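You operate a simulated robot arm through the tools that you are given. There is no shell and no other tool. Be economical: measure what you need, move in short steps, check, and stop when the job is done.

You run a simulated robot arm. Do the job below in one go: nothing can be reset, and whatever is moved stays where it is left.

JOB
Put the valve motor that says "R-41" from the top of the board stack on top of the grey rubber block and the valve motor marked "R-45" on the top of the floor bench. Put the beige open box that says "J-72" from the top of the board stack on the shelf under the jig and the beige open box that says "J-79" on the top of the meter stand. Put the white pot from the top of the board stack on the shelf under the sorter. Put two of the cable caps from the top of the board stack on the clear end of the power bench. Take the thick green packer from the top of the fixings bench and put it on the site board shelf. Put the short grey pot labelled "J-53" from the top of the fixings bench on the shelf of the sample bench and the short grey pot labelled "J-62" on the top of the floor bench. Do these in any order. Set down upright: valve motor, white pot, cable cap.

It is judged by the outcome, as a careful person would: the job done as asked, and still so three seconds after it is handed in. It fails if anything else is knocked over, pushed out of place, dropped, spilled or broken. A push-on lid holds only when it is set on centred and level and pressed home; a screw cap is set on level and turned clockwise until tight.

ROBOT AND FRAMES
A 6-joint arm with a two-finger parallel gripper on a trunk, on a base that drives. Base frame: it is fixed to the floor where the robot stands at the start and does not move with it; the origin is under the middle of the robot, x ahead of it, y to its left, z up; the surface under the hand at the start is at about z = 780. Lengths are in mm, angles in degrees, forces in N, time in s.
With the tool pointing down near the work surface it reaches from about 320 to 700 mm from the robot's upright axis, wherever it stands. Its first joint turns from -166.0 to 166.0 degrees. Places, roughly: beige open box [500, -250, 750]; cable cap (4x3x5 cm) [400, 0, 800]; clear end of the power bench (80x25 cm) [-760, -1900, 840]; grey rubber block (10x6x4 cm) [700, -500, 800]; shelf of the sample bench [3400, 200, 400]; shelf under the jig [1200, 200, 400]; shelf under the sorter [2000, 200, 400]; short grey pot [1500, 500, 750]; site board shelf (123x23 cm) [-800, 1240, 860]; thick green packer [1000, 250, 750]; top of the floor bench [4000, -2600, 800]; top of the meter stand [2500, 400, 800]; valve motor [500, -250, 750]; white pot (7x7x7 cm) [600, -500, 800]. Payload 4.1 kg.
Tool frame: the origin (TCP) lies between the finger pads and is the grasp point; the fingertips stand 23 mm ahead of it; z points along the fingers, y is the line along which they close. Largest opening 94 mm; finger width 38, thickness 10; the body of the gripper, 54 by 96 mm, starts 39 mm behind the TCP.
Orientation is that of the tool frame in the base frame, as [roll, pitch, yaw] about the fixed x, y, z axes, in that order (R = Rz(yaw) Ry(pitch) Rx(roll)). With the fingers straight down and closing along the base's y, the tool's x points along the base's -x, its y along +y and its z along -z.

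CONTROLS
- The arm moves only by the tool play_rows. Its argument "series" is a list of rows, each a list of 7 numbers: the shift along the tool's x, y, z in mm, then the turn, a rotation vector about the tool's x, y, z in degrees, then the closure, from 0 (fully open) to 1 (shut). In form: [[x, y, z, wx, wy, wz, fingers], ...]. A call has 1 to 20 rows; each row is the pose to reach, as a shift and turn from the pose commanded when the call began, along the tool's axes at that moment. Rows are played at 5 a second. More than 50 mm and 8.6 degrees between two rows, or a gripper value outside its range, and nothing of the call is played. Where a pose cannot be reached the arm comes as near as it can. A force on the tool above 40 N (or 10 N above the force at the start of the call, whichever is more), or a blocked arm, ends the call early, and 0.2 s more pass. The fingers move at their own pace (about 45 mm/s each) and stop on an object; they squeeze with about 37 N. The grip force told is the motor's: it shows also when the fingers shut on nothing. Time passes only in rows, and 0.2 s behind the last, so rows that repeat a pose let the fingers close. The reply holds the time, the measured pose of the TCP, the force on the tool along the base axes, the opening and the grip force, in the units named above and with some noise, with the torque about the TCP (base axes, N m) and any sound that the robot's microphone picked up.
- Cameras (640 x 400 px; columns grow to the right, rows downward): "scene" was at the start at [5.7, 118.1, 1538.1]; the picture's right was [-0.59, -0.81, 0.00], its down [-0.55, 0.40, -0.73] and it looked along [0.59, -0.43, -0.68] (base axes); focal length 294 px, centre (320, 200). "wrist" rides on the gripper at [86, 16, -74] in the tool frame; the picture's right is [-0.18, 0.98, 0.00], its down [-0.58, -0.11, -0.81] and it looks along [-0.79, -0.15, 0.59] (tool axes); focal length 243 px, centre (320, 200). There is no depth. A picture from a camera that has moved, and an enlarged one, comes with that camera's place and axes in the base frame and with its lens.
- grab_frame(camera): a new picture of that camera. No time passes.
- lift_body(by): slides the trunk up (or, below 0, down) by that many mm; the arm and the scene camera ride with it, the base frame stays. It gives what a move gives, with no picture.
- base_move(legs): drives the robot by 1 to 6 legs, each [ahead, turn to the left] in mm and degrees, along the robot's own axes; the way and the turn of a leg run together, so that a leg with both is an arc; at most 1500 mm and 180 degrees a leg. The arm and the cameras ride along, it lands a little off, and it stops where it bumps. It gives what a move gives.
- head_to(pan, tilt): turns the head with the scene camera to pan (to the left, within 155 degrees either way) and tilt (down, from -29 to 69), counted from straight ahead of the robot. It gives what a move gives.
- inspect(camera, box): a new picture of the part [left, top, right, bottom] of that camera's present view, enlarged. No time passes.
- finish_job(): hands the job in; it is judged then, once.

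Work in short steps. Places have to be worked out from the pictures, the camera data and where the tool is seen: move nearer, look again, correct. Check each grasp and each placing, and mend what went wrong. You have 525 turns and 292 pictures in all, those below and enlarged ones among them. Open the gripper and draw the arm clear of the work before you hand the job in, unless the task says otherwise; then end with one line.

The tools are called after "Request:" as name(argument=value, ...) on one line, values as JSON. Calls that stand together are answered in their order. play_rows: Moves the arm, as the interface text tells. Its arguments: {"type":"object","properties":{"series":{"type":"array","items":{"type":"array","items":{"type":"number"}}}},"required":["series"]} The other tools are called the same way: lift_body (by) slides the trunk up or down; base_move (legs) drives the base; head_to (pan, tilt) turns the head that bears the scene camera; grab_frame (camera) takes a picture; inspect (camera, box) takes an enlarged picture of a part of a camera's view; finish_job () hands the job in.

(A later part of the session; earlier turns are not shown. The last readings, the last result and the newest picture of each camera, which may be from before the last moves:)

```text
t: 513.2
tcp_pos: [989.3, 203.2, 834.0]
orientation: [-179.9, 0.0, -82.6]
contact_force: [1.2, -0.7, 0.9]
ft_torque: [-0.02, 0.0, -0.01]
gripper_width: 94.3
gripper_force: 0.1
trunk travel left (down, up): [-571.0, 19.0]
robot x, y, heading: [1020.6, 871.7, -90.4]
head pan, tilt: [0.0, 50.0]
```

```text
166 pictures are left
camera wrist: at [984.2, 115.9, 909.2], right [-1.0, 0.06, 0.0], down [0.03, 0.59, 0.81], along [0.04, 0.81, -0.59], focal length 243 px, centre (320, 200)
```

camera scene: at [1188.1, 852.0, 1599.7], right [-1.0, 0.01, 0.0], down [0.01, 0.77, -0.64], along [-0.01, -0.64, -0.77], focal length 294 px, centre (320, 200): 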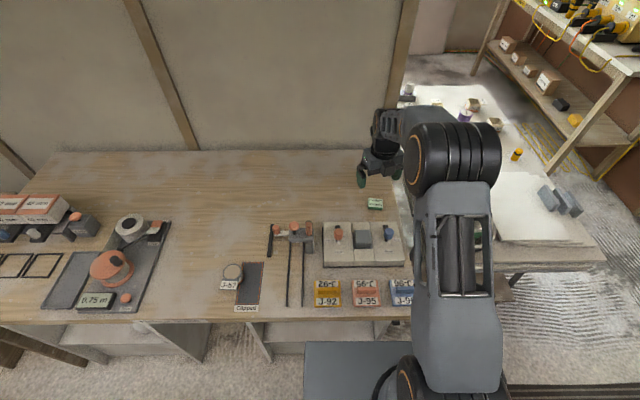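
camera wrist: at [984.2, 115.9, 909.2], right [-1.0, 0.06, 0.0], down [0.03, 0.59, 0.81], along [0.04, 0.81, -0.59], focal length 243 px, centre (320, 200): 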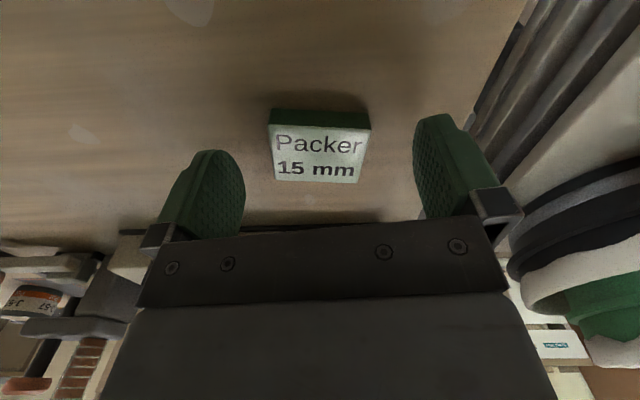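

Good alignment. Descending to 823 and closing.

Request:
play_rows(series=[[0, 0, 5, 0, 0, 0, 0], [0, 0, 11, 0, 0, 0, 0], [0, 0, 11, 0, 0, 0, 0]])

```text
t: 514.0
tcp_pos: [988.8, 203.6, 824.0]
orientation: [180.0, -0.1, -82.6]
contact_force: [0.3, 0.8, 3.2]
ft_torque: [0.04, 0.16, -0.02]
gripper_width: 94.0
gripper_force: 0.0
trunk travel left (down, up): [-571.0, 19.0]
robot x, y, heading: [1022.7, 872.5, -90.8]
head pan, tilt: [0.0, 50.0]
```

Tips just touch the bench (z≈801). Raising 2 mm and closing.

Request:
play_rows(series=[[0, 0, -2, 0, 0, 0, 0], [0, 0, -2, 0, 0, 0, 0.5], [0, 0, -2, 0, 0, 0, 1], [0, 0, -2, 0, 0, 0, 1], [0, 0, -2, 0, 0, 0, 1], [0, 0, -2, 0, 0, 0, 1]])

Request:
grab_frame(camera="wrist")

```text
t: 515.4
tcp_pos: [988.1, 203.0, 825.2]
orientation: [180.0, 0.0, -82.4]
contact_force: [-0.5, 0.5, 0.0]
ft_torque: [0.0, -0.01, 0.02]
gripper_width: 48.4
gripper_force: 37.2
trunk travel left (down, up): [-571.0, 19.0]
robot x, y, heading: [1021.5, 869.3, -90.4]
head pan, tilt: [0.0, 50.0]
```

```text
165 pictures are left
camera wrist: at [983.6, 116.2, 899.3], right [-1.0, 0.05, 0.0], down [0.03, 0.59, 0.81], along [0.04, 0.81, -0.59], focal length 243 px, centre (320, 200)
```

wrist: 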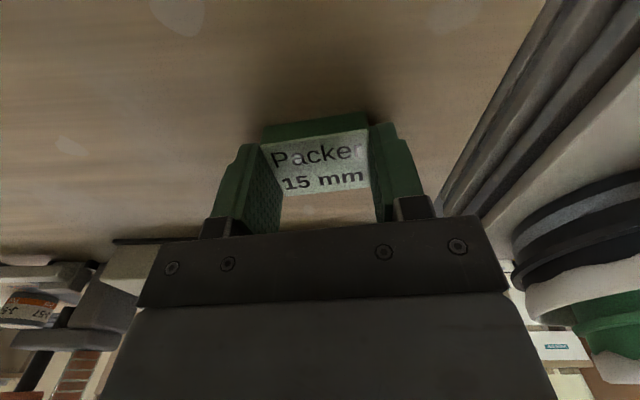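

Gripped at 48 mm. Lifting and drawing back toward the robot.

Request:
play_rows(series=[[0, 0, -45, 0, 0, 0, 1], [0, 0, -90, 0, 0, 0, 1], [0, 0, -135, 0, 0, 0, 1], [0, 0, -180, 0, 0, 0, 1], [-45, 0, -195, 0, 0, 0, 1], [-90, 0, -210, 0, 0, 0, 1], [-135, 0, -220, 0, 0, 0, 1], [-180, 0, -220, 0, 0, 0, 1], [-225, 0, -220, 0, 0, 0, 1]])

Request:
grab_frame(camera="wrist")

```text
t: 517.4
tcp_pos: [954.6, 429.7, 1044.4]
orientation: [-180.0, 0.0, -82.6]
contact_force: [0.5, -0.1, -0.1]
ft_torque: [0.01, 0.0, 0.01]
gripper_width: 48.9
gripper_force: 37.6
trunk travel left (down, up): [-571.0, 19.0]
robot x, y, heading: [1024.3, 870.4, -90.7]
head pan, tilt: [0.0, 50.0]
```

```text
164 pictures are left
camera wrist: at [949.9, 342.0, 1119.8], right [-1.0, 0.06, 0.0], down [0.03, 0.59, 0.81], along [0.04, 0.81, -0.59], focal length 243 px, centre (320, 200)
```

wrist: 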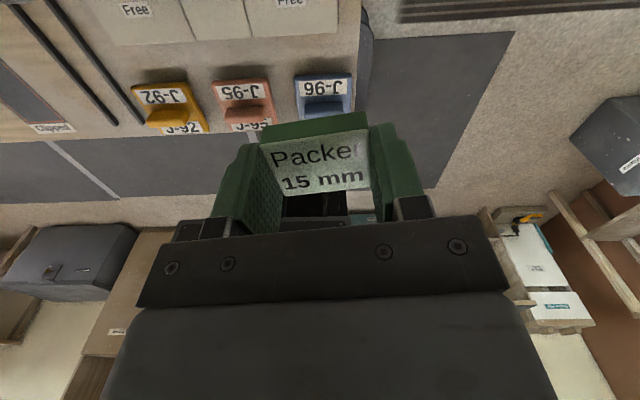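

Packer held. Backing into the aisle and driving toward the site board shelf, approaching at y≈1560 to avoid the bin.

Request:
base_move(legs=[[-690, 0], [0, -89.3], [1090, 0]])

Request:
head_to(pan=0, tilt=35)

Request:
grab_frame(camera="scene")

```text
t: 530.0
tcp_pos: [-475.2, 1632.5, 1043.7]
orientation: [-179.9, 0.0, -172.7]
contact_force: [-0.6, 0.4, -0.2]
ft_torque: [0.02, -0.01, -0.03]
gripper_width: 48.9
gripper_force: 36.5
trunk travel left (down, up): [-571.0, 19.0]
robot x, y, heading: [-34.5, 1565.1, 179.0]
head pan, tilt: [0.0, 50.0]
```

```text
t: 530.8
tcp_pos: [-475.1, 1633.4, 1044.6]
orientation: [179.9, 0.0, -172.7]
contact_force: [0.2, 0.5, 0.0]
ft_torque: [0.01, 0.01, -0.01]
gripper_width: 48.5
gripper_force: 37.0
trunk travel left (down, up): [-571.0, 19.0]
robot x, y, heading: [-33.1, 1561.1, 179.3]
head pan, tilt: [0.0, 35.0]
```

```text
163 pictures are left
camera scene: at [-65.2, 1397.0, 1621.3], right [0.02, 1.0, 0.0], down [0.57, -0.01, -0.82], along [-0.82, 0.01, -0.57], focal length 294 px, centre (320, 200)
```

scene: 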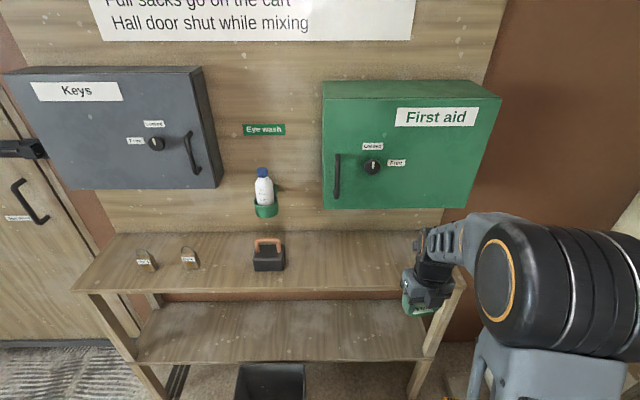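

The shelf is free between the black block (y≲1290) and the green cabinet's left edge (y≈1420). I'll place near (-725,1345), close to the front so the hand avoids the cabinets: driving 120 forward and shifting the arm.

Request:
base_move(legs=[[120, 0]])

Request:
play_rows(series=[[0, -48, 0, 0, 0, 0, 1], [0, -96, 0, 0, 0, 0, 1], [0, -144, 0, 0, 0, 0, 1], [0, -192, 0, 0, 0, 0, 1], [0, -240, 0, 0, 0, 0, 1], [20, -268, 20, 0, 0, 0, 1], [50, -268, 50, 0, 0, 0, 1], [80, -268, 80, 0, 0, 0, 1], [110, -268, 80, 0, 0, 0, 1], [110, -268, 80, 0, 0, 0, 1]])

Request:
grab_frame(camera="scene")

Request:
grab_frame(camera="wrist")

```text
t: 532.0
tcp_pos: [-594.8, 1634.5, 1044.9]
orientation: [180.0, 0.1, -172.7]
contact_force: [-0.4, -0.7, -0.5]
ft_torque: [0.02, 0.01, 0.01]
gripper_width: 48.5
gripper_force: 36.9
trunk travel left (down, up): [-571.0, 19.0]
robot x, y, heading: [-151.4, 1564.9, 179.1]
head pan, tilt: [0.0, 35.0]
```

```text
t: 534.2
tcp_pos: [-653.4, 1438.8, 926.5]
orientation: [-173.1, -1.4, -169.2]
contact_force: [-0.1, -0.2, -0.1]
ft_torque: [0.01, 0.01, -0.03]
gripper_width: 48.6
gripper_force: 37.5
out of reach, approached as far as the arm can: row 2, 3, 4, 5, 6, 7, 8, 9, 10
trunk travel left (down, up): [-571.0, 19.0]
robot x, y, heading: [-151.7, 1563.0, 179.3]
head pan, tilt: [0.0, 35.0]
```

```text
162 pictures are left
camera scene: at [-184.4, 1398.8, 1621.4], right [0.01, 1.0, 0.0], down [0.57, -0.01, -0.82], along [-0.82, 0.01, -0.57], focal length 294 px, centre (320, 200)
```

scene: 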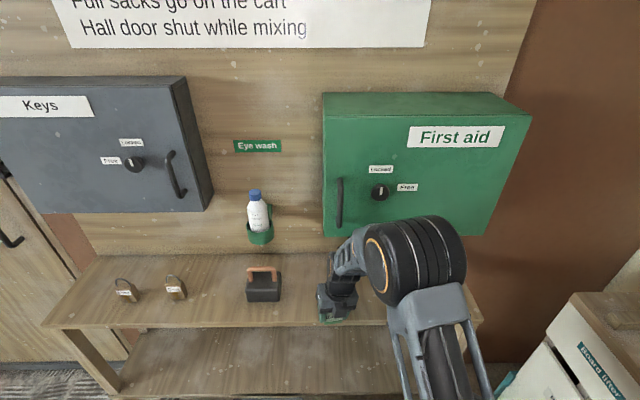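

```text
161 pictures are left
camera wrist: at [-741.2, 1448.2, 1001.2], right [0.0, 0.99, -0.12], down [0.59, 0.1, 0.8], along [0.81, -0.07, -0.59], focal length 243 px, centre (320, 200)
```

wrist: 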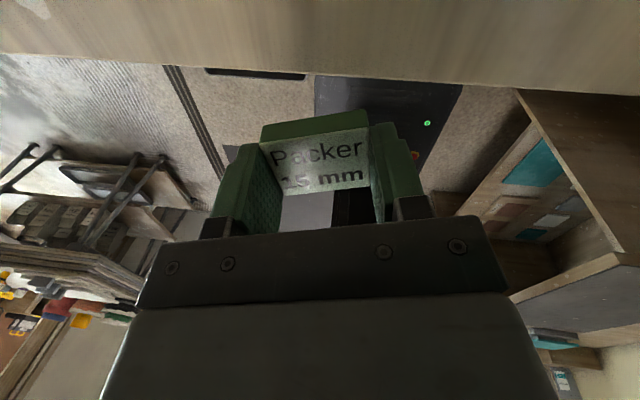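

The wrist hit its limit at this bearing. I'll unwind the yaw by about 25° and level the tool, backing off slightly.

Request:
play_rows(series=[[-15, 0, -10, -3.5, -0.7, -4, 1], [-30, 0, -20, -6.9, -1.4, -8, 1], [-30, 0, -20, -6.9, -1.4, -8, 1]])

```text
t: 535.0
tcp_pos: [-626.7, 1462.4, 947.6]
orientation: [-179.0, -0.6, -160.5]
contact_force: [-1.1, -1.2, -0.6]
ft_torque: [0.01, -0.01, 0.01]
gripper_width: 48.6
gripper_force: 37.3
out of reach, approached as far as the arm can: row 1, 2, 3
trunk travel left (down, up): [-571.0, 19.0]
robot x, y, heading: [-157.0, 1562.5, 179.3]
head pan, tilt: [0.0, 35.0]
```

Request:
play_rows(series=[[0, 0, 0, -0.5, -0.3, -7, 1], [0, 0, 0, -1, -0.6, -14, 1], [0, 0, 0, -1, -0.6, -22, 1], [0, 0, 0, -1, -0.6, -30, 1], [0, 0, 0, -1, -0.6, -30, 1]])

```text
t: 536.2
tcp_pos: [-626.1, 1459.2, 947.3]
orientation: [178.8, 0.6, -131.1]
contact_force: [0.1, -0.2, 0.1]
ft_torque: [-0.02, -0.01, -0.01]
gripper_width: 48.8
gripper_force: 36.7
trunk travel left (down, up): [-571.0, 19.0]
robot x, y, heading: [-151.1, 1568.1, 178.9]
head pan, tilt: [0.0, 35.0]
```

I'd rather have the camera on the robot side here. Backing off a little and rotating the wrist 150° the other way.

Request:
play_rows(series=[[-25, -25, -20, 0, 0, -8, 1], [-45, -45, -40, 0, 0, -16, 1], [-45, -45, -40, 0, 0, -24, 1], [-45, -45, -40, 0, 0, -32, 1], [-45, -45, -40, 0, 0, -40, 1], [-45, -45, -40, 0, 0, -48, 1], [-45, -45, -40, 0, 0, -56, 1], [-45, -45, -40, 0, 0, -64, 1], [-45, -45, -40, 0, 0, -72, 1], [-45, -45, -40, 0, 0, -80, 1], [-45, -45, -40, 0, 0, -88, 1], [-45, -45, -40, 0, 0, -96, 1], [-45, -45, -40, 0, 0, -104, 1], [-45, -45, -40, 0, 0, -112, 1], [-45, -45, -40, 0, 0, -120, 1], [-45, -45, -40, 0, 0, -128, 1], [-45, -45, -40, 0, 0, -136, 1], [-45, -45, -40, 0, 0, -144, 1], [-45, -45, -40, 0, 0, -150, 1]])

Request:
grab_frame(camera="wrist")

```text
t: 540.2
tcp_pos: [-563.2, 1463.0, 986.8]
orientation: [-178.7, 0.1, 19.0]
contact_force: [-0.1, 0.8, -0.2]
ft_torque: [-0.01, 0.01, 0.01]
gripper_width: 48.8
gripper_force: 37.2
trunk travel left (down, up): [-571.0, 19.0]
robot x, y, heading: [-154.0, 1563.6, 179.0]
head pan, tilt: [0.0, 35.0]
```

```text
160 pictures are left
camera wrist: at [-475.5, 1474.7, 1061.7], right [0.15, -0.99, -0.02], down [-0.58, -0.1, 0.81], along [-0.8, -0.11, -0.59], focal length 243 px, centre (320, 200)
```

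wrist: 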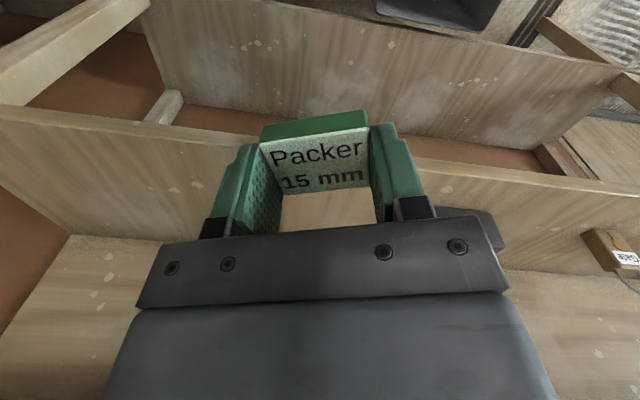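

Shelf front edge is at x≈-653. Moving to (-705,1350) and down to about 905.

Request:
play_rows(series=[[-40, 30, 0, -1.3, 0, 0, 1], [-80, 55, 0, -1.3, 0, 0, 1], [-120, 61, 20, -1.3, 0, 0, 1], [-150, 61, 50, -1.3, 0, 0, 1], [-171, 61, 82, -1.3, 0, 0, 1], [-171, 61, 82, -1.3, 0, 0, 1]])

Request:
grab_frame(camera="wrist")

Request:
grab_frame(camera="scene")

```text
t: 541.6
tcp_pos: [-706.5, 1352.7, 906.3]
orientation: [180.0, 0.1, 18.9]
contact_force: [1.2, 0.7, 0.4]
ft_torque: [-0.01, 0.01, 0.04]
gripper_width: 48.4
gripper_force: 36.7
trunk travel left (down, up): [-571.0, 19.0]
robot x, y, heading: [-152.8, 1562.9, 179.0]
head pan, tilt: [0.0, 35.0]
```

```text
159 pictures are left
camera wrist: at [-618.9, 1366.0, 980.6], right [0.14, -0.99, 0.0], down [-0.58, -0.08, 0.81], along [-0.8, -0.12, -0.59], focal length 243 px, centre (320, 200)
```

wrist: 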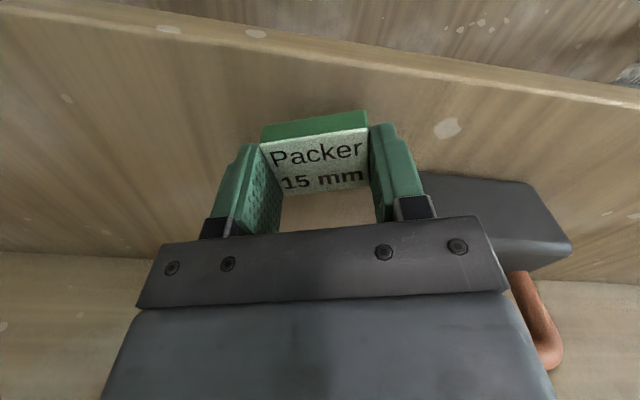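

```text
158 pictures are left
camera scene: at [-184.4, 1398.6, 1621.4], right [0.01, 1.0, 0.0], down [0.57, -0.01, -0.82], along [-0.82, 0.01, -0.57], focal length 294 px, centre (320, 200)
```

scene: 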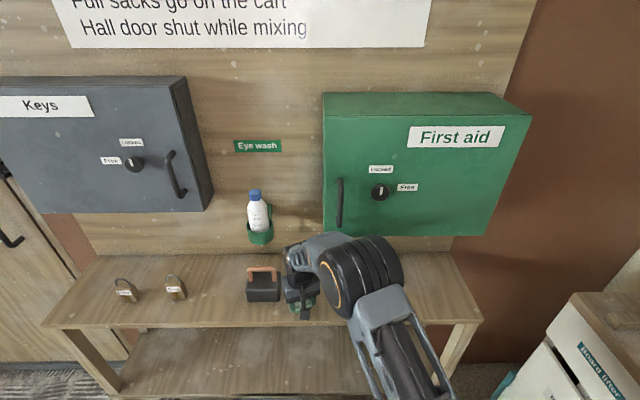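

The dark block's corner is close on the right, so I'll shift 15 mm away from it, then creep down.

Request:
play_rows(series=[[12, -12, 0, 0, 0, 0, 1], [12, -12, 6, 0, 0, 0, 1], [12, -12, 12, 0, 0, 0, 1], [12, -12, 12, 0, 0, 0, 1]])

Request:
inspect(camera="scene", box=[230, 190, 390, 340])

```text
t: 542.6
tcp_pos: [-698.7, 1367.8, 891.7]
orientation: [180.0, 0.1, 18.9]
contact_force: [-0.3, 0.3, -0.3]
ft_torque: [-0.01, -0.03, 0.0]
gripper_width: 48.4
gripper_force: 37.1
trunk travel left (down, up): [-571.0, 19.0]
robot x, y, heading: [-154.1, 1560.1, 179.5]
head pan, tilt: [0.0, 35.0]
```

```text
2.67 times, centred on (310, 265) of scene
camera zoom: at [-184.2, 1398.7, 1621.4], right [0.01, 1.0, 0.0], down [0.57, -0.01, -0.82], along [-0.82, 0.01, -0.57], focal length 785 px, centre (347, 27)
```

zoom: 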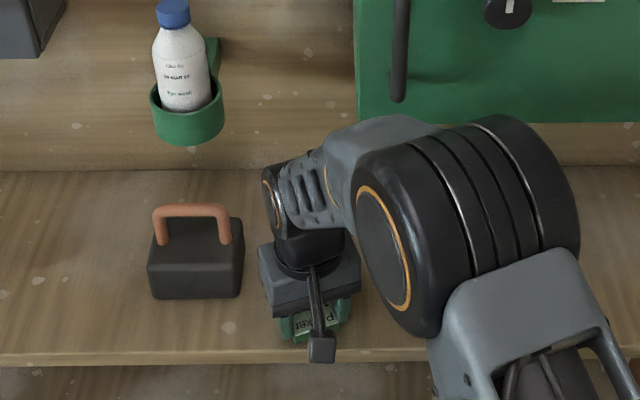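

Clear. Creeping down.

Request:
play_rows(series=[[0, 0, 2, 0, 0, 0, 1], [0, 0, 4, 0, 0, 0, 1], [0, 0, 4, 0, 0, 0, 1]])

```text
t: 543.4
tcp_pos: [-698.3, 1366.9, 890.0]
orientation: [180.0, 0.1, 18.9]
contact_force: [-0.2, 0.0, 0.1]
ft_torque: [0.0, 0.0, 0.01]
gripper_width: 48.6
gripper_force: 37.2
trunk travel left (down, up): [-571.0, 19.0]
robot x, y, heading: [-152.7, 1565.2, 179.1]
head pan, tilt: [0.0, 35.0]
```

Request:
play_rows(series=[[0, 0, 2, 0, 0, 0, 1], [0, 0, 4, 0, 0, 0, 1], [0, 0, 4, 0, 0, 0, 1]])

```text
t: 544.2
tcp_pos: [-699.1, 1367.2, 884.8]
orientation: [180.0, 0.1, 18.9]
contact_force: [-0.2, 0.5, -0.1]
ft_torque: [-0.02, 0.01, -0.03]
gripper_width: 48.6
gripper_force: 36.3
trunk travel left (down, up): [-571.0, 19.0]
robot x, y, heading: [-153.8, 1564.0, 179.4]
head pan, tilt: [0.0, 35.0]
```

Request:
play_rows(series=[[0, 0, 2, 0, 0, 0, 1], [0, 0, 4, 0, 0, 0, 1], [0, 0, 4, 0, 0, 0, 1]])

```text
t: 545.0
tcp_pos: [-699.2, 1368.2, 882.8]
orientation: [-179.9, 0.5, 18.8]
contact_force: [1.6, 3.8, 28.4]
ft_torque: [0.36, -0.28, 0.0]
gripper_width: 48.4
gripper_force: 37.1
trunk travel left (down, up): [-571.0, 19.0]
robot x, y, heading: [-151.2, 1563.7, 178.8]
head pan, tilt: [0.0, 35.0]
```

Contact at ~883. Easing up, releasing and rising.

Request:
play_rows(series=[[0, 0, -3, 0, 0, 0, 1], [0, 0, -3, 0, 0, 0, 0.6], [0, 0, -3, 0, 0, 0, 0.3], [0, 0, -3, 0, 0, 0, 0.3], [0, 0, -40, 0, 0, 0, 0.3], [40, 0, -60, 0, 0, 0, 0.3], [80, 0, -80, 0, 0, 0, 0.3], [120, 0, -100, 0, 0, 0, 0], [120, 0, -100, 0, 0, 0, 0]])

Request:
grab_frame(camera="wrist")

```text
t: 547.0
tcp_pos: [-586.8, 1406.4, 980.8]
orientation: [180.0, 0.1, 18.9]
contact_force: [0.0, -0.2, 0.3]
ft_torque: [0.02, -0.02, -0.04]
gripper_width: 93.7
gripper_force: 0.0
trunk travel left (down, up): [-571.0, 19.0]
robot x, y, heading: [-153.5, 1561.2, 179.1]
head pan, tilt: [0.0, 35.0]
```

```text
156 pictures are left
camera wrist: at [-499.0, 1418.8, 1055.9], right [0.14, -0.99, 0.0], down [-0.58, -0.08, 0.81], along [-0.8, -0.12, -0.59], focal length 243 px, centre (320, 200)
```

wrist: 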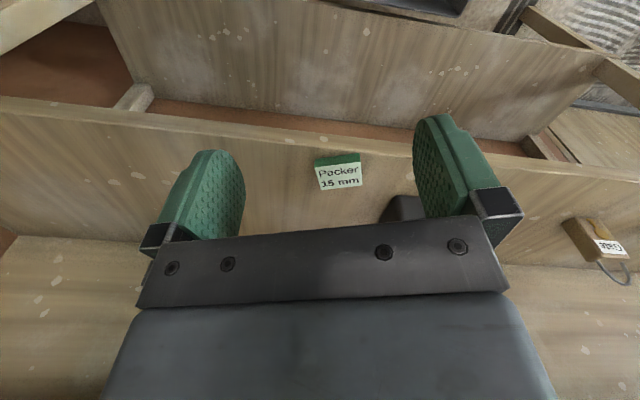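

The packer rests fully on the site board shelf. Now driving to the front of the table for the boxes.

Request:
base_move(legs=[[-100, 0], [0, 93], [900, 0], [900, 0], [0, 87]])

Request:
head_to(pan=-20, tilt=50)

Request:
grab_frame(camera="wrist")

Request:
grab_frame(camera="scene")

```text
t: 564.5
tcp_pos: [407.6, -46.1, 981.2]
orientation: [179.9, 0.2, -160.0]
contact_force: [0.5, 0.4, -0.4]
ft_torque: [-0.01, -0.05, 0.02]
gripper_width: 94.0
gripper_force: 0.1
trunk travel left (down, up): [-571.0, 19.0]
robot x, y, heading: [-23.7, -212.9, 0.2]
head pan, tilt: [0.0, 35.0]
```

```text
t: 565.3
tcp_pos: [407.6, -44.6, 981.4]
orientation: [180.0, 0.1, -160.0]
contact_force: [-0.7, 0.7, 0.0]
ft_torque: [-0.05, -0.03, 0.0]
gripper_width: 94.1
gripper_force: 0.0
trunk travel left (down, up): [-571.0, 19.0]
robot x, y, heading: [-21.7, -212.0, 0.3]
head pan, tilt: [-20.0, 50.0]
```

```text
155 pictures are left
camera wrist: at [321.0, -59.0, 1055.8], right [-0.16, 0.99, 0.0], down [0.58, 0.1, 0.81], along [0.8, 0.13, -0.59], focal length 243 px, centre (320, 200)
```

wrist: 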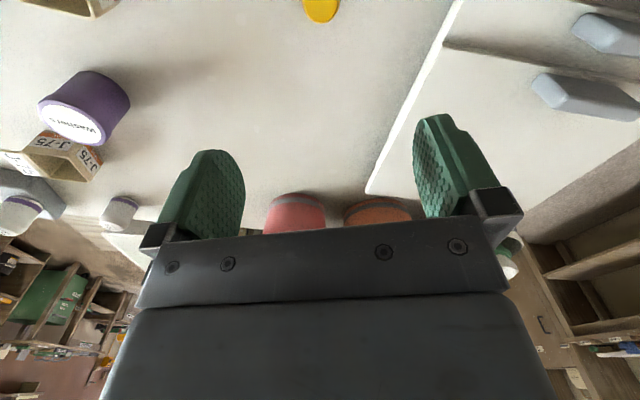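

```text
154 pictures are left
camera scene: at [-12.6, -71.0, 1599.7], right [-0.34, -0.94, 0.0], down [-0.72, 0.26, -0.64], along [0.61, -0.22, -0.77], focal length 294 px, centre (320, 200)
```

scene: 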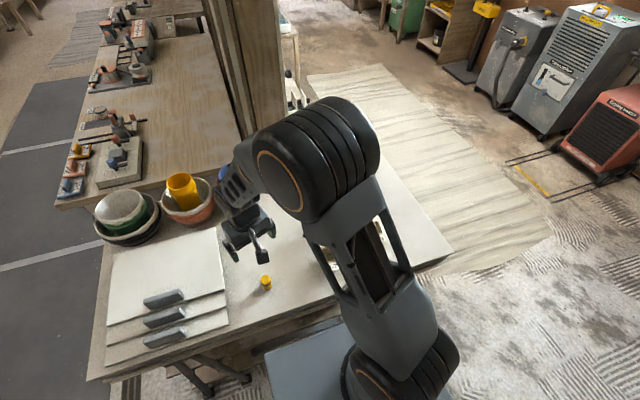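

Positions from the earlier right-side view: J-72 ≈(398,-242) and J-79 ≈(433,-400). Moving above J-72, squaring the yaw.

Request:
play_rows(series=[[15, -36, 0, 0, 0, 4, 0], [30, -72, 0, 0, 0, 8, 0], [45, -108, 0, 0, 0, 12, 0], [60, -145, 0, 0, 0, 16, 0], [77, -182, 0, 0, 0, 20, 0], [77, -182, 30, 0, 0, 20, 0], [77, -182, 30, 0, 0, 20, 0]])

Request:
grab_frame(camera="wrist")

```text
t: 566.9
tcp_pos: [395.8, -241.2, 949.8]
orientation: [180.0, 0.1, -180.0]
contact_force: [-0.2, -0.3, 0.3]
ft_torque: [0.0, 0.0, 0.01]
gripper_width: 93.8
gripper_force: 0.1
trunk travel left (down, up): [-571.0, 19.0]
robot x, y, heading: [-20.7, -212.1, 0.3]
head pan, tilt: [-20.0, 50.0]
```

```text
153 pictures are left
camera wrist: at [309.5, -224.7, 1024.5], right [0.18, 0.98, 0.0], down [0.58, -0.11, 0.81], along [0.79, -0.15, -0.59], focal length 243 px, centre (320, 200)
```

wrist: 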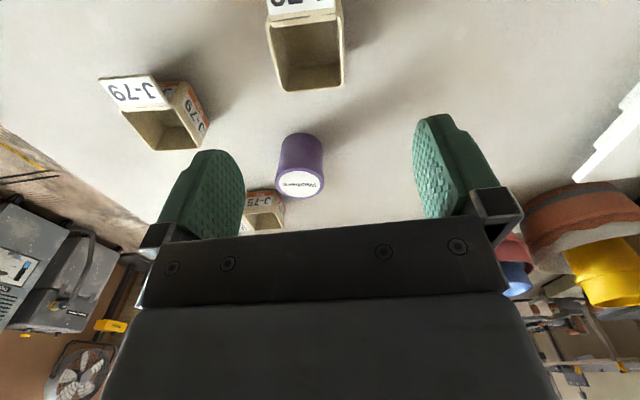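

J-72's opening centre is at about (389,-247). Aligning and descending for a look.

Request:
play_rows(series=[[6, -6, 30, 0, 0, 0, 0], [6, -6, 65, 0, 0, 0, 0], [6, -6, 65, 0, 0, 0, 0]])

Request:
grab_frame(camera="wrist")

```text
t: 567.7
tcp_pos: [388.5, -248.8, 883.6]
orientation: [179.9, 0.1, -180.0]
contact_force: [0.2, 1.0, -0.2]
ft_torque: [0.0, -0.02, -0.01]
gripper_width: 94.2
gripper_force: 0.0
trunk travel left (down, up): [-571.0, 19.0]
robot x, y, heading: [-22.7, -213.5, 0.5]
head pan, tilt: [-20.0, 50.0]
```

```text
152 pictures are left
camera wrist: at [303.2, -231.6, 957.9], right [0.18, 0.98, 0.0], down [0.58, -0.11, 0.81], along [0.79, -0.15, -0.59], focal length 243 px, centre (320, 200)
```

wrist: 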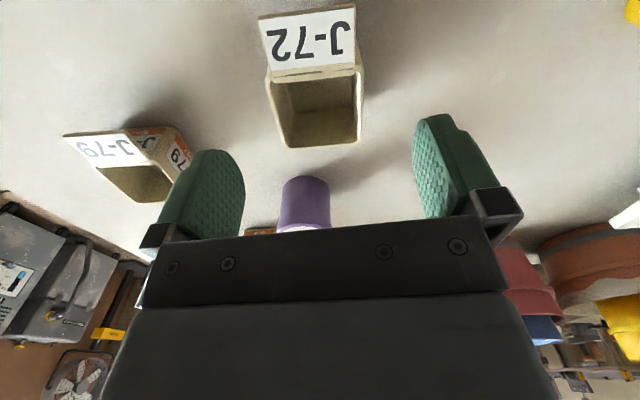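

Box rim is at z≈819, centre (391,-248). Descending to 810 and gripping.

Request:
play_rows(series=[[-3, 1, 35, 0, 0, 0, 0], [-3, 1, 73, 0, 0, 0, 0], [-3, 1, 73, 0, 0, 0, 0]])

Request:
grab_frame(camera="wrist")

```text
t: 568.5
tcp_pos: [392.7, -246.3, 808.1]
orientation: [179.9, 0.1, 179.9]
contact_force: [1.0, -0.7, 0.1]
ft_torque: [0.02, 0.03, 0.0]
gripper_width: 94.2
gripper_force: 0.1
trunk travel left (down, up): [-571.0, 19.0]
robot x, y, heading: [-25.9, -211.5, 0.2]
head pan, tilt: [-20.0, 50.0]
```

```text
151 pictures are left
camera wrist: at [307.2, -230.0, 883.7], right [0.18, 0.98, 0.0], down [0.58, -0.11, 0.81], along [0.79, -0.15, -0.59], focal length 243 px, centre (320, 200)
```

wrist: 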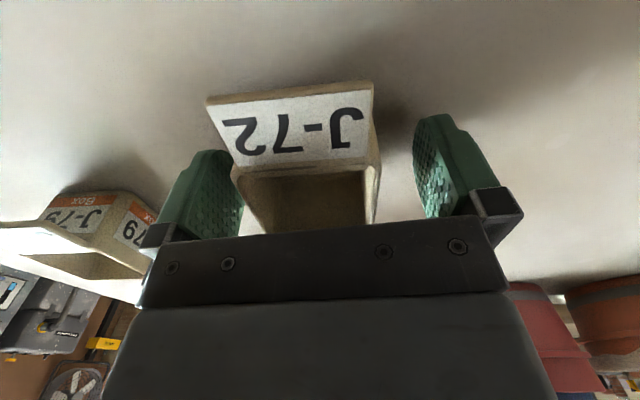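

Request:
play_rows(series=[[0, -3, 0, 0, 0, 0, 0.3], [0, -3, 0, 0, 0, 0, 1], [0, -3, 0, 0, 0, 0, 1], [0, -3, 0, 0, 0, 0, 1]])

Request:
grab_frame(camera="wrist")

```text
t: 569.5
tcp_pos: [392.4, -249.6, 810.0]
orientation: [-180.0, 0.1, -180.0]
contact_force: [0.3, 0.4, 0.3]
ft_torque: [0.02, 0.01, -0.03]
gripper_width: 55.1
gripper_force: 36.9
trunk travel left (down, up): [-571.0, 19.0]
robot x, y, heading: [-24.1, -211.3, 0.2]
head pan, tilt: [-20.0, 50.0]
```

```text
150 pictures are left
camera wrist: at [307.2, -233.4, 885.1], right [0.18, 0.98, 0.0], down [0.58, -0.11, 0.81], along [0.79, -0.15, -0.59], focal length 243 px, centre (320, 200)
```

wrist: 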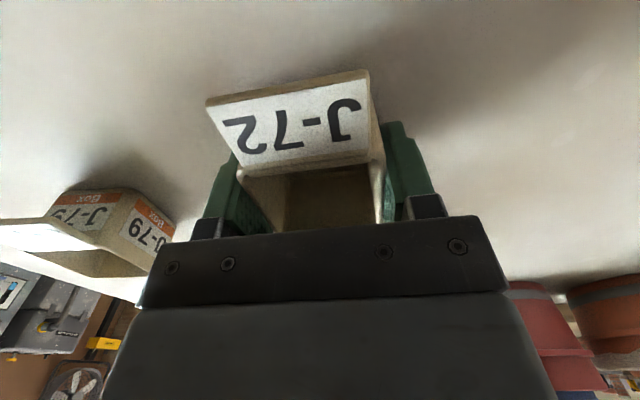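

J-72 held (55 mm). Lifting and driving to the aisle at x≈1200.

Request:
play_rows(series=[[0, 0, -45, 0, 0, 0, 1], [0, 0, -90, 0, 0, 0, 1], [0, 0, -135, 0, 0, 0, 1], [0, 0, -180, 0, 0, 0, 1], [0, 0, -220, 0, 0, 0, 1]])

Request:
base_move(legs=[[0, 90], [550, 0], [550, 0], [0, -57], [566, 0], [0, -33]])

```text
t: 570.7
tcp_pos: [389.0, -250.8, 1034.6]
orientation: [179.9, 0.1, -180.0]
contact_force: [0.7, 0.3, -0.4]
ft_torque: [-0.04, -0.02, 0.03]
gripper_width: 55.3
gripper_force: 37.3
trunk travel left (down, up): [-571.0, 19.0]
robot x, y, heading: [-21.3, -213.9, 0.3]
head pan, tilt: [-20.0, 50.0]
```

```text
t: 587.4
tcp_pos: [861.3, 1190.8, 1033.6]
orientation: [180.0, 0.1, -177.4]
contact_force: [-0.2, 0.4, 0.1]
ft_torque: [-0.02, 0.01, 0.0]
gripper_width: 55.1
gripper_force: 37.2
trunk travel left (down, up): [-571.0, 19.0]
robot x, y, heading: [447.0, 1208.5, 2.9]
head pan, tilt: [-20.0, 50.0]
```

Request:
base_move(legs=[[0, -3], [770, 0], [0, -90]])

Request:
lift_body(by=-400)

Request:
lift_body(by=-160)

Request:
head_to(pan=0, tilt=25)

Request:
grab_frame(camera="scene")

```text
t: 595.8
tcp_pos: [1148.2, 798.0, 1032.7]
orientation: [-179.9, 0.1, 88.9]
contact_force: [1.1, 0.4, 0.0]
ft_torque: [-0.01, -0.01, 0.02]
gripper_width: 55.4
gripper_force: 36.6
trunk travel left (down, up): [-571.0, 19.0]
robot x, y, heading: [1194.7, 1210.8, -90.7]
head pan, tilt: [-20.0, 50.0]
```

```text
t: 599.6
tcp_pos: [1148.6, 798.8, 633.7]
orientation: [180.0, 0.1, 89.0]
contact_force: [0.0, -0.6, -0.7]
ft_torque: [-0.01, 0.01, 0.01]
gripper_width: 55.1
gripper_force: 37.2
trunk travel left (down, up): [-171.0, 419.0]
robot x, y, heading: [1194.3, 1213.1, -90.5]
head pan, tilt: [-20.0, 50.0]
```

```text
t: 601.4
tcp_pos: [1148.7, 795.9, 473.7]
orientation: [180.0, 0.2, 89.1]
contact_force: [-0.2, 0.4, -0.3]
ft_torque: [0.02, 0.0, -0.02]
gripper_width: 55.3
gripper_force: 36.8
trunk travel left (down, up): [-11.0, 579.0]
robot x, y, heading: [1195.0, 1211.5, -90.7]
head pan, tilt: [-20.0, 50.0]
```

```text
t: 602.3
tcp_pos: [1148.4, 798.2, 474.4]
orientation: [180.0, 0.1, 88.9]
contact_force: [0.2, -0.1, 0.2]
ft_torque: [0.02, -0.04, -0.02]
gripper_width: 55.4
gripper_force: 36.4
trunk travel left (down, up): [-11.0, 579.0]
robot x, y, heading: [1192.7, 1212.3, -90.9]
head pan, tilt: [0.0, 25.0]
```

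```text
149 pictures are left
camera scene: at [1359.4, 1177.7, 1077.1], right [-1.0, 0.01, 0.0], down [0.01, 0.42, -0.91], along [-0.01, -0.91, -0.42], focal length 294 px, centre (320, 200)
```

scene: 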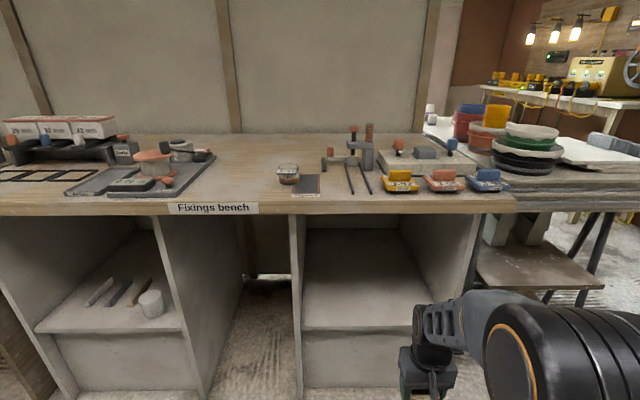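

The jig compartment's shelf is empty, and the white pot is visible standing on the sorter shelf. Driving in 150 mm, then lowering the hand to 440 before going under.

Request:
base_move(legs=[[150, 0]])

Request:
play_rows(series=[[0, 25, 20, 0, 0, 0, 1], [0, 55, 36, 0, 0, 0, 1], [-45, 56, 36, 0, 0, 0, 1], [-90, 56, 36, 0, 0, 0, 1], [-135, 57, 36, 0, 0, 0, 1], [-180, 57, 36, 0, 0, 0, 1], [-180, 57, 36, 0, 0, 0, 1]])

Request:
grab_frame(camera="wrist")

Request:
grab_frame(camera="scene")

```text
t: 603.7
tcp_pos: [1145.6, 649.3, 473.7]
orientation: [180.0, 0.1, 88.9]
contact_force: [0.1, 0.2, -1.1]
ft_torque: [0.0, 0.0, 0.03]
gripper_width: 55.3
gripper_force: 36.8
trunk travel left (down, up): [-11.0, 579.0]
robot x, y, heading: [1194.5, 1059.2, -90.7]
head pan, tilt: [0.0, 25.0]
```

```text
t: 605.3
tcp_pos: [1200.6, 469.4, 434.8]
orientation: [-180.0, 0.0, 88.9]
contact_force: [-0.2, -0.6, -0.6]
ft_torque: [-0.01, -0.02, -0.01]
gripper_width: 55.3
gripper_force: 37.0
trunk travel left (down, up): [-11.0, 579.0]
robot x, y, heading: [1191.1, 1062.7, -90.7]
head pan, tilt: [0.0, 25.0]
```

```text
148 pictures are left
camera wrist: at [1218.4, 555.4, 510.4], right [0.98, -0.2, 0.0], down [-0.12, -0.58, 0.81], along [-0.16, -0.79, -0.59], focal length 243 px, centre (320, 200)
```

wrist: 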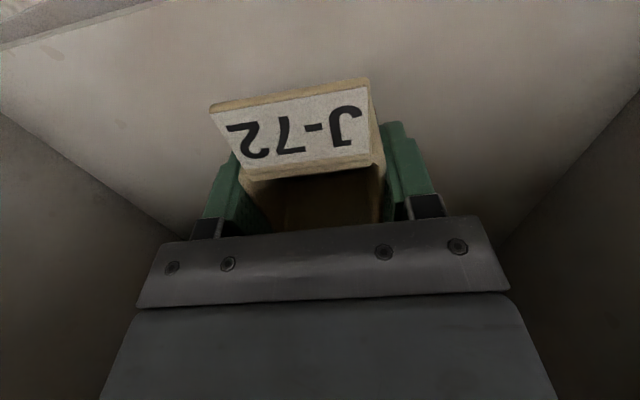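

```text
147 pictures are left
camera scene: at [1357.4, 1027.9, 1077.2], right [-1.0, 0.01, 0.0], down [0.01, 0.42, -0.91], along [-0.01, -0.91, -0.42], focal length 294 px, centre (320, 200)
```

scene: 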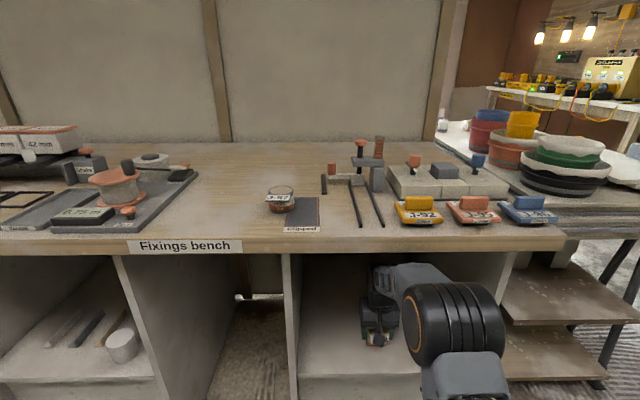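

Well inside with no contact. Lowering to about 388, then creeping.

Request:
play_rows(series=[[0, 0, 20, 0, 0, 0, 1], [0, 0, 40, 0, 0, 0, 1], [0, 0, 46, 0, 0, 0, 1], [0, 0, 46, 0, 0, 0, 1]])

```text
t: 606.3
tcp_pos: [1197.7, 467.4, 389.9]
orientation: [180.0, 0.1, 88.9]
contact_force: [0.2, 0.1, -0.1]
ft_torque: [0.0, 0.03, -0.03]
gripper_width: 55.1
gripper_force: 37.0
trunk travel left (down, up): [-11.0, 579.0]
robot x, y, heading: [1191.2, 1065.7, -90.7]
head pan, tilt: [0.0, 25.0]
```

Request:
play_rows(series=[[0, 0, 3, 0, 0, 0, 1], [0, 0, 6, 0, 0, 0, 1], [0, 0, 6, 0, 0, 0, 1]])

```text
t: 607.1
tcp_pos: [1199.7, 466.4, 385.8]
orientation: [180.0, 0.1, 88.9]
contact_force: [0.0, 0.1, -0.4]
ft_torque: [-0.02, 0.02, -0.02]
gripper_width: 55.2
gripper_force: 36.6
trunk travel left (down, up): [-11.0, 579.0]
robot x, y, heading: [1191.5, 1064.8, -90.8]
head pan, tilt: [0.0, 25.0]
```

Request:
play_rows(series=[[0, 0, 2, 0, 0, 0, 1], [0, 0, 4, 0, 0, 0, 1], [0, 0, 4, 0, 0, 0, 1]])

```text
t: 607.9
tcp_pos: [1199.4, 466.5, 383.1]
orientation: [-180.0, 0.3, 88.7]
contact_force: [-3.6, 2.6, 19.2]
ft_torque: [0.4, 0.14, 0.05]
gripper_width: 55.4
gripper_force: 37.0
trunk travel left (down, up): [-11.0, 579.0]
robot x, y, heading: [1192.7, 1060.9, -90.9]
head pan, tilt: [0.0, 25.0]
```

Contact at 383. Easing up, releasing, rising 55 mm, and checking.

Request:
play_rows(series=[[0, 0, -3, 0, 0, 0, 1], [0, 0, -3, 0, 0, 0, 0.6], [0, 0, -3, 0, 0, 0, 0.15], [0, 0, -3, 0, 0, 0, 0.1], [0, 0, -30, 0, 0, 0, 0.1], [0, 0, -55, 0, 0, 0, 0.1], [0, 0, -55, 0, 0, 0, 0.1]])

Request:
grab_frame(camera="wrist")

```text
t: 609.5
tcp_pos: [1200.5, 466.3, 436.2]
orientation: [-179.9, 0.2, 88.9]
contact_force: [0.1, -0.1, 0.5]
ft_torque: [0.0, 0.01, 0.0]
gripper_width: 84.5
gripper_force: 0.0
trunk travel left (down, up): [-11.0, 579.0]
robot x, y, heading: [1193.4, 1066.5, -90.8]
head pan, tilt: [0.0, 25.0]
```

```text
146 pictures are left
camera wrist: at [1217.4, 552.1, 512.6], right [0.98, -0.2, 0.0], down [-0.12, -0.58, 0.81], along [-0.16, -0.79, -0.59], focal length 243 px, centre (320, 200)
```

wrist: 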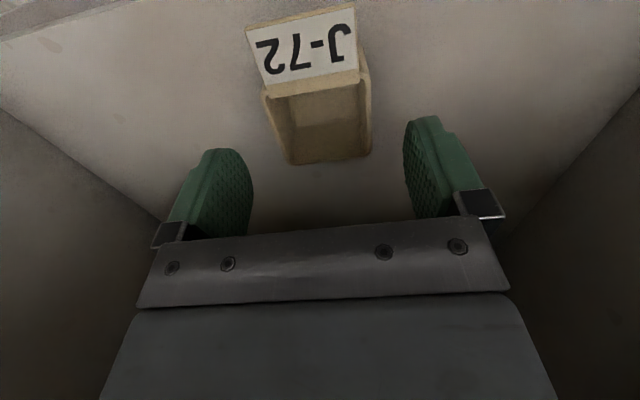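

J-72 sits on the jig shelf. Backing out, raising the trunk, and returning for J-79.

Request:
base_move(legs=[[-220, 0]])

Request:
lift_body(by=400)

Request:
lift_body(by=160)

Request:
base_move(legs=[[0, -89.2], [750, 0], [0, 42], [630, 0], [0, 48], [1150, 0]])

```text
t: 611.1
tcp_pos: [1203.7, 675.4, 437.9]
orientation: [180.0, 0.2, 89.1]
contact_force: [0.6, -0.1, 0.1]
ft_torque: [0.02, 0.01, 0.0]
gripper_width: 84.5
gripper_force: 0.0
trunk travel left (down, up): [-11.0, 579.0]
robot x, y, heading: [1194.6, 1272.8, -90.4]
head pan, tilt: [0.0, 25.0]
```

```text
t: 615.0
tcp_pos: [1204.6, 676.0, 837.8]
orientation: [-180.0, 0.1, 89.1]
contact_force: [-0.1, 0.4, -0.1]
ft_torque: [-0.02, -0.02, 0.01]
gripper_width: 84.7
gripper_force: 0.1
trunk travel left (down, up): [-411.0, 179.0]
robot x, y, heading: [1196.5, 1268.0, -90.6]
head pan, tilt: [0.0, 25.0]
```

```text
t: 616.8
tcp_pos: [1204.1, 676.2, 998.1]
orientation: [180.0, 0.2, 89.0]
contact_force: [-0.6, 0.2, 0.8]
ft_torque: [-0.02, 0.01, 0.0]
gripper_width: 84.5
gripper_force: 0.0
trunk travel left (down, up): [-571.0, 19.0]
robot x, y, heading: [1197.5, 1272.5, -90.7]
head pan, tilt: [0.0, 25.0]
```

```text
t: 637.2
tcp_pos: [13.7, -968.3, 998.6]
orientation: [180.0, 0.0, 89.0]
contact_force: [-0.3, -0.5, -0.2]
ft_torque: [0.02, -0.01, 0.04]
gripper_width: 84.6
gripper_force: 0.1
trunk travel left (down, up): [-571.0, 19.0]
robot x, y, heading: [7.5, -368.9, -91.0]
head pan, tilt: [0.0, 25.0]
```

Request:
base_move(legs=[[0, 91]])

Request:
grab_frame(camera="wrist")

```text
t: 639.5
tcp_pos: [372.8, -843.7, 998.4]
orientation: [180.0, 0.1, 126.4]
contact_force: [-0.5, 0.1, 0.4]
ft_torque: [0.01, 0.01, -0.01]
gripper_width: 84.7
gripper_force: 0.0
trunk travel left (down, up): [-571.0, 19.0]
robot x, y, heading: [2.8, -374.0, -53.7]
head pan, tilt: [0.0, 25.0]
stopped in leg 1: the robot was blocked; the commanded pose is now the measured one
```

```text
145 pictures are left
camera wrist: at [335.4, -764.5, 1072.4], right [0.9, 0.43, 0.0], down [0.26, -0.53, 0.81], along [0.35, -0.73, -0.59], focal length 243 px, centre (320, 200)
```

wrist: 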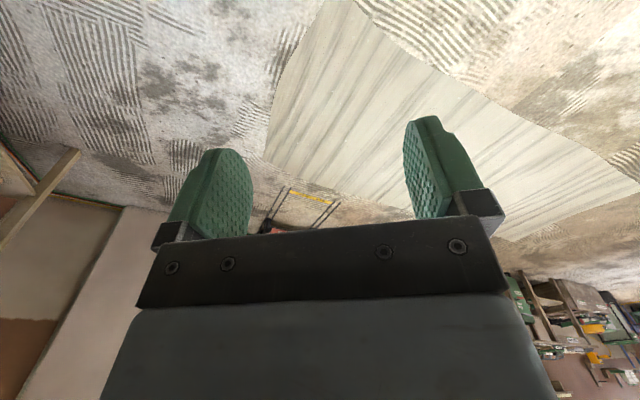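

The base corner brushed the table. Backing away along the current heading, then completing the turn.

Request:
base_move(legs=[[-90, 0], [0, 54]])

Request:
head_to(pan=-20, tilt=50)

Request:
grab_frame(camera="wrist")

Request:
grab_frame(camera="scene")

```text
t: 643.1
tcp_pos: [548.9, -273.9, 997.5]
orientation: [-180.0, 0.1, -178.9]
contact_force: [-1.0, 0.0, 0.6]
ft_torque: [-0.01, -0.01, 0.0]
gripper_width: 84.5
gripper_force: 0.1
trunk travel left (down, up): [-571.0, 19.0]
robot x, y, heading: [-46.3, -305.7, 1.6]
head pan, tilt: [0.0, 25.0]
```

```text
t: 644.0
tcp_pos: [548.6, -274.5, 997.1]
orientation: [180.0, 0.0, -178.8]
contact_force: [0.9, -0.1, -0.6]
ft_torque: [0.02, -0.04, 0.06]
gripper_width: 84.7
gripper_force: 0.0
trunk travel left (down, up): [-571.0, 19.0]
robot x, y, heading: [-47.5, -304.9, 1.2]
head pan, tilt: [-20.0, 50.0]
```

```text
144 pictures are left
camera wrist: at [462.0, -259.4, 1072.4], right [0.16, 0.99, 0.0], down [0.58, -0.1, 0.81], along [0.8, -0.13, -0.59], focal length 243 px, centre (320, 200)
```

wrist: 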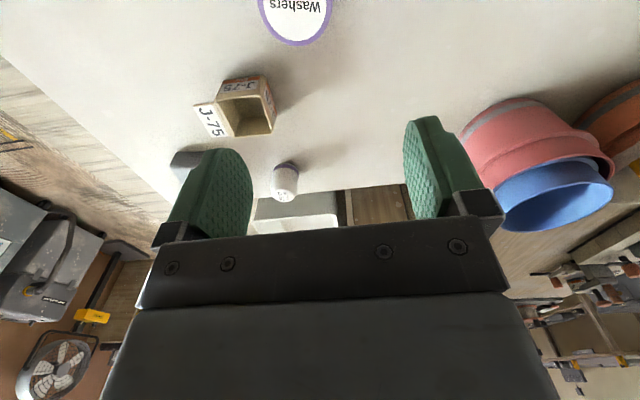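

```text
143 pictures are left
camera scene: at [-38.2, -164.9, 1599.7], right [-0.32, -0.95, 0.0], down [-0.72, 0.25, -0.64], along [0.61, -0.21, -0.77], focal length 294 px, centre (320, 200)
```

scene: 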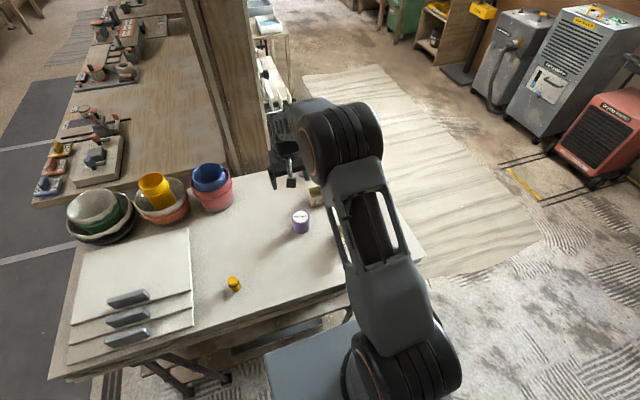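

Everything still stands. Moving the hand above J-79 near (433,-400).

Request:
play_rows(series=[[34, -35, 0, 0, 0, 0, 0], [68, -70, 0, 0, 0, 0, 0], [102, -105, 0, 0, 0, 0, 0], [118, -124, 25, 0, 0, 0, 0], [118, -124, 50, 0, 0, 0, 0], [118, -124, 50, 0, 0, 0, 0]])

Request:
grab_frame(camera="wrist")

```text
t: 645.4
tcp_pos: [435.0, -400.6, 947.1]
orientation: [180.0, 0.0, -178.9]
contact_force: [-0.2, -0.6, 0.1]
ft_torque: [0.0, -0.02, 0.03]
gripper_width: 94.1
gripper_force: 0.0
trunk travel left (down, up): [-571.0, 19.0]
robot x, y, heading: [-45.2, -305.6, 1.4]
head pan, tilt: [-20.0, 50.0]
```

```text
142 pictures are left
camera wrist: at [348.6, -387.1, 1022.1], right [0.16, 0.99, 0.0], down [0.58, -0.1, 0.81], along [0.8, -0.13, -0.59], focal length 243 px, centre (320, 200)
```

wrist: 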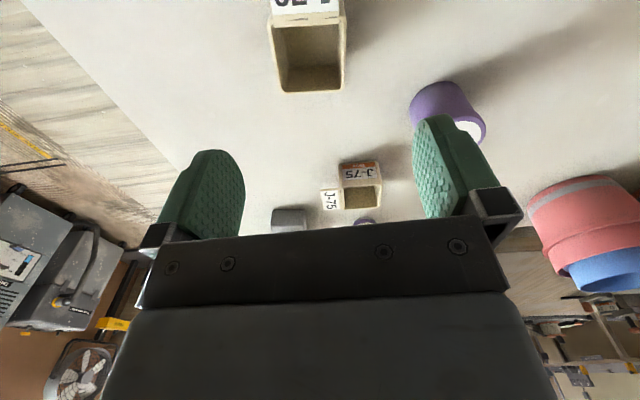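

Same geometry as J-72, so box centre is about (430,-407). Aligning and descending to check.

Request:
play_rows(series=[[5, -6, 35, 0, 0, 0, 0], [5, -6, 75, 0, 0, 0, 0], [5, -6, 75, 0, 0, 0, 0]])

Request:
grab_frame(camera="wrist")

```text
t: 646.2
tcp_pos: [428.3, -409.2, 872.1]
orientation: [-180.0, 0.0, -178.8]
contact_force: [0.6, 0.0, -0.8]
ft_torque: [0.0, -0.02, 0.0]
gripper_width: 94.2
gripper_force: 0.0
trunk travel left (down, up): [-571.0, 19.0]
robot x, y, heading: [-45.3, -308.9, 1.2]
head pan, tilt: [-20.0, 50.0]
```

```text
141 pictures are left
camera wrist: at [342.8, -394.4, 946.3], right [0.16, 0.99, 0.0], down [0.58, -0.1, 0.81], along [0.8, -0.13, -0.59], focal length 243 px, centre (320, 200)
```

wrist: 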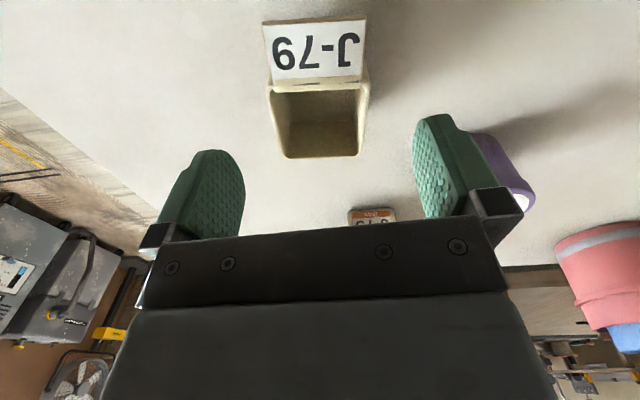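

J-79 confirmed and centred. Descending to 810 and gripping.

Request:
play_rows(series=[[-3, -1, 35, 0, 0, 0, 0], [-3, -1, 62, 0, 0, 0, 0], [-3, -1, 62, 0, 0, 0, 0.4], [-3, -1, 62, 0, 0, 0, 1], [-3, -1, 62, 0, 0, 0, 1], [-3, -1, 62, 0, 0, 0, 1]])

Request:
grab_frame(camera="wrist")

```text
t: 647.6
tcp_pos: [430.5, -409.0, 809.2]
orientation: [180.0, 0.1, -178.9]
contact_force: [-0.2, 0.3, -0.6]
ft_torque: [-0.04, 0.02, 0.01]
gripper_width: 55.2
gripper_force: 36.6
trunk travel left (down, up): [-571.0, 19.0]
robot x, y, heading: [-45.3, -306.1, 1.0]
head pan, tilt: [-20.0, 50.0]
```

```text
140 pictures are left
camera wrist: at [344.2, -394.0, 884.1], right [0.16, 0.99, 0.0], down [0.58, -0.1, 0.81], along [0.8, -0.13, -0.59], focal length 243 px, centre (320, 200)
```

wrist: 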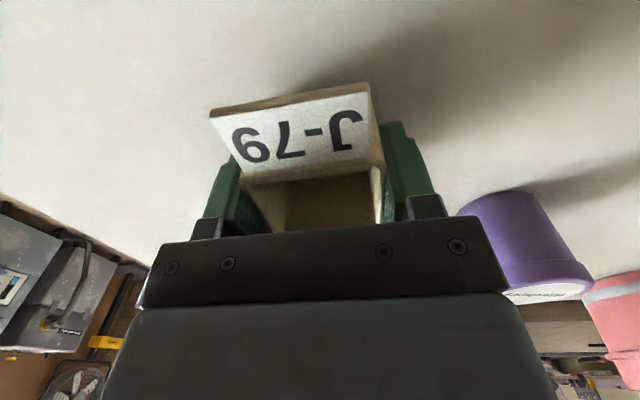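

J-79 held. Lifting and driving to the aisle.

Request:
play_rows(series=[[0, 0, -45, 0, 0, 0, 1], [0, 0, -90, 0, 0, 0, 1], [20, 0, -135, 0, 0, 0, 1], [40, 20, -178, 0, 0, 0, 1], [40, 60, -205, 0, 0, 0, 1], [40, 100, -225, 0, 0, 0, 1]])

Request:
grab_frame(camera="wrist")

Request:
base_move(legs=[[0, 89], [600, 0], [600, 0], [0, -57], [590, 0], [0, -33]])

```text
refused: row 4 steps farther than a row can; nothing moved
```

```text
139 pictures are left
camera wrist: at [344.2, -394.0, 884.1], right [0.16, 0.99, 0.0], down [0.58, -0.1, 0.81], along [0.8, -0.13, -0.59], focal length 243 px, centre (320, 200)
```

wrist: 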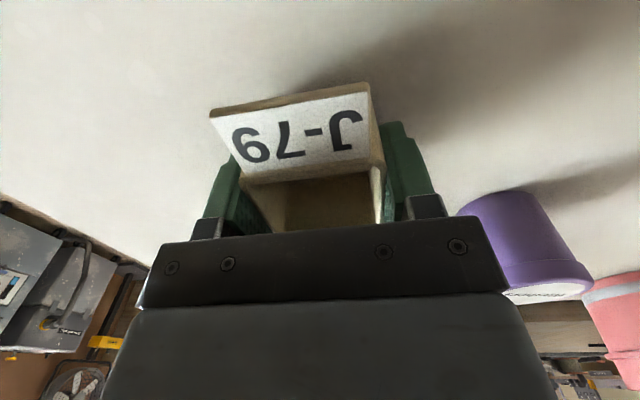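

```text
t: 655.2
tcp_pos: [96.5, 785.0, 809.5]
orientation: [-180.0, 0.0, -91.5]
contact_force: [0.8, 0.3, -0.8]
ft_torque: [0.03, 0.01, 0.06]
gripper_width: 55.2
gripper_force: 36.6
trunk travel left (down, up): [-571.0, 19.0]
robot x, y, heading: [-30.5, 313.1, 88.1]
head pan, tilt: [-20.0, 50.0]
stopped in leg 3: the robot was blocked; the commanded pose is now the measured one
```

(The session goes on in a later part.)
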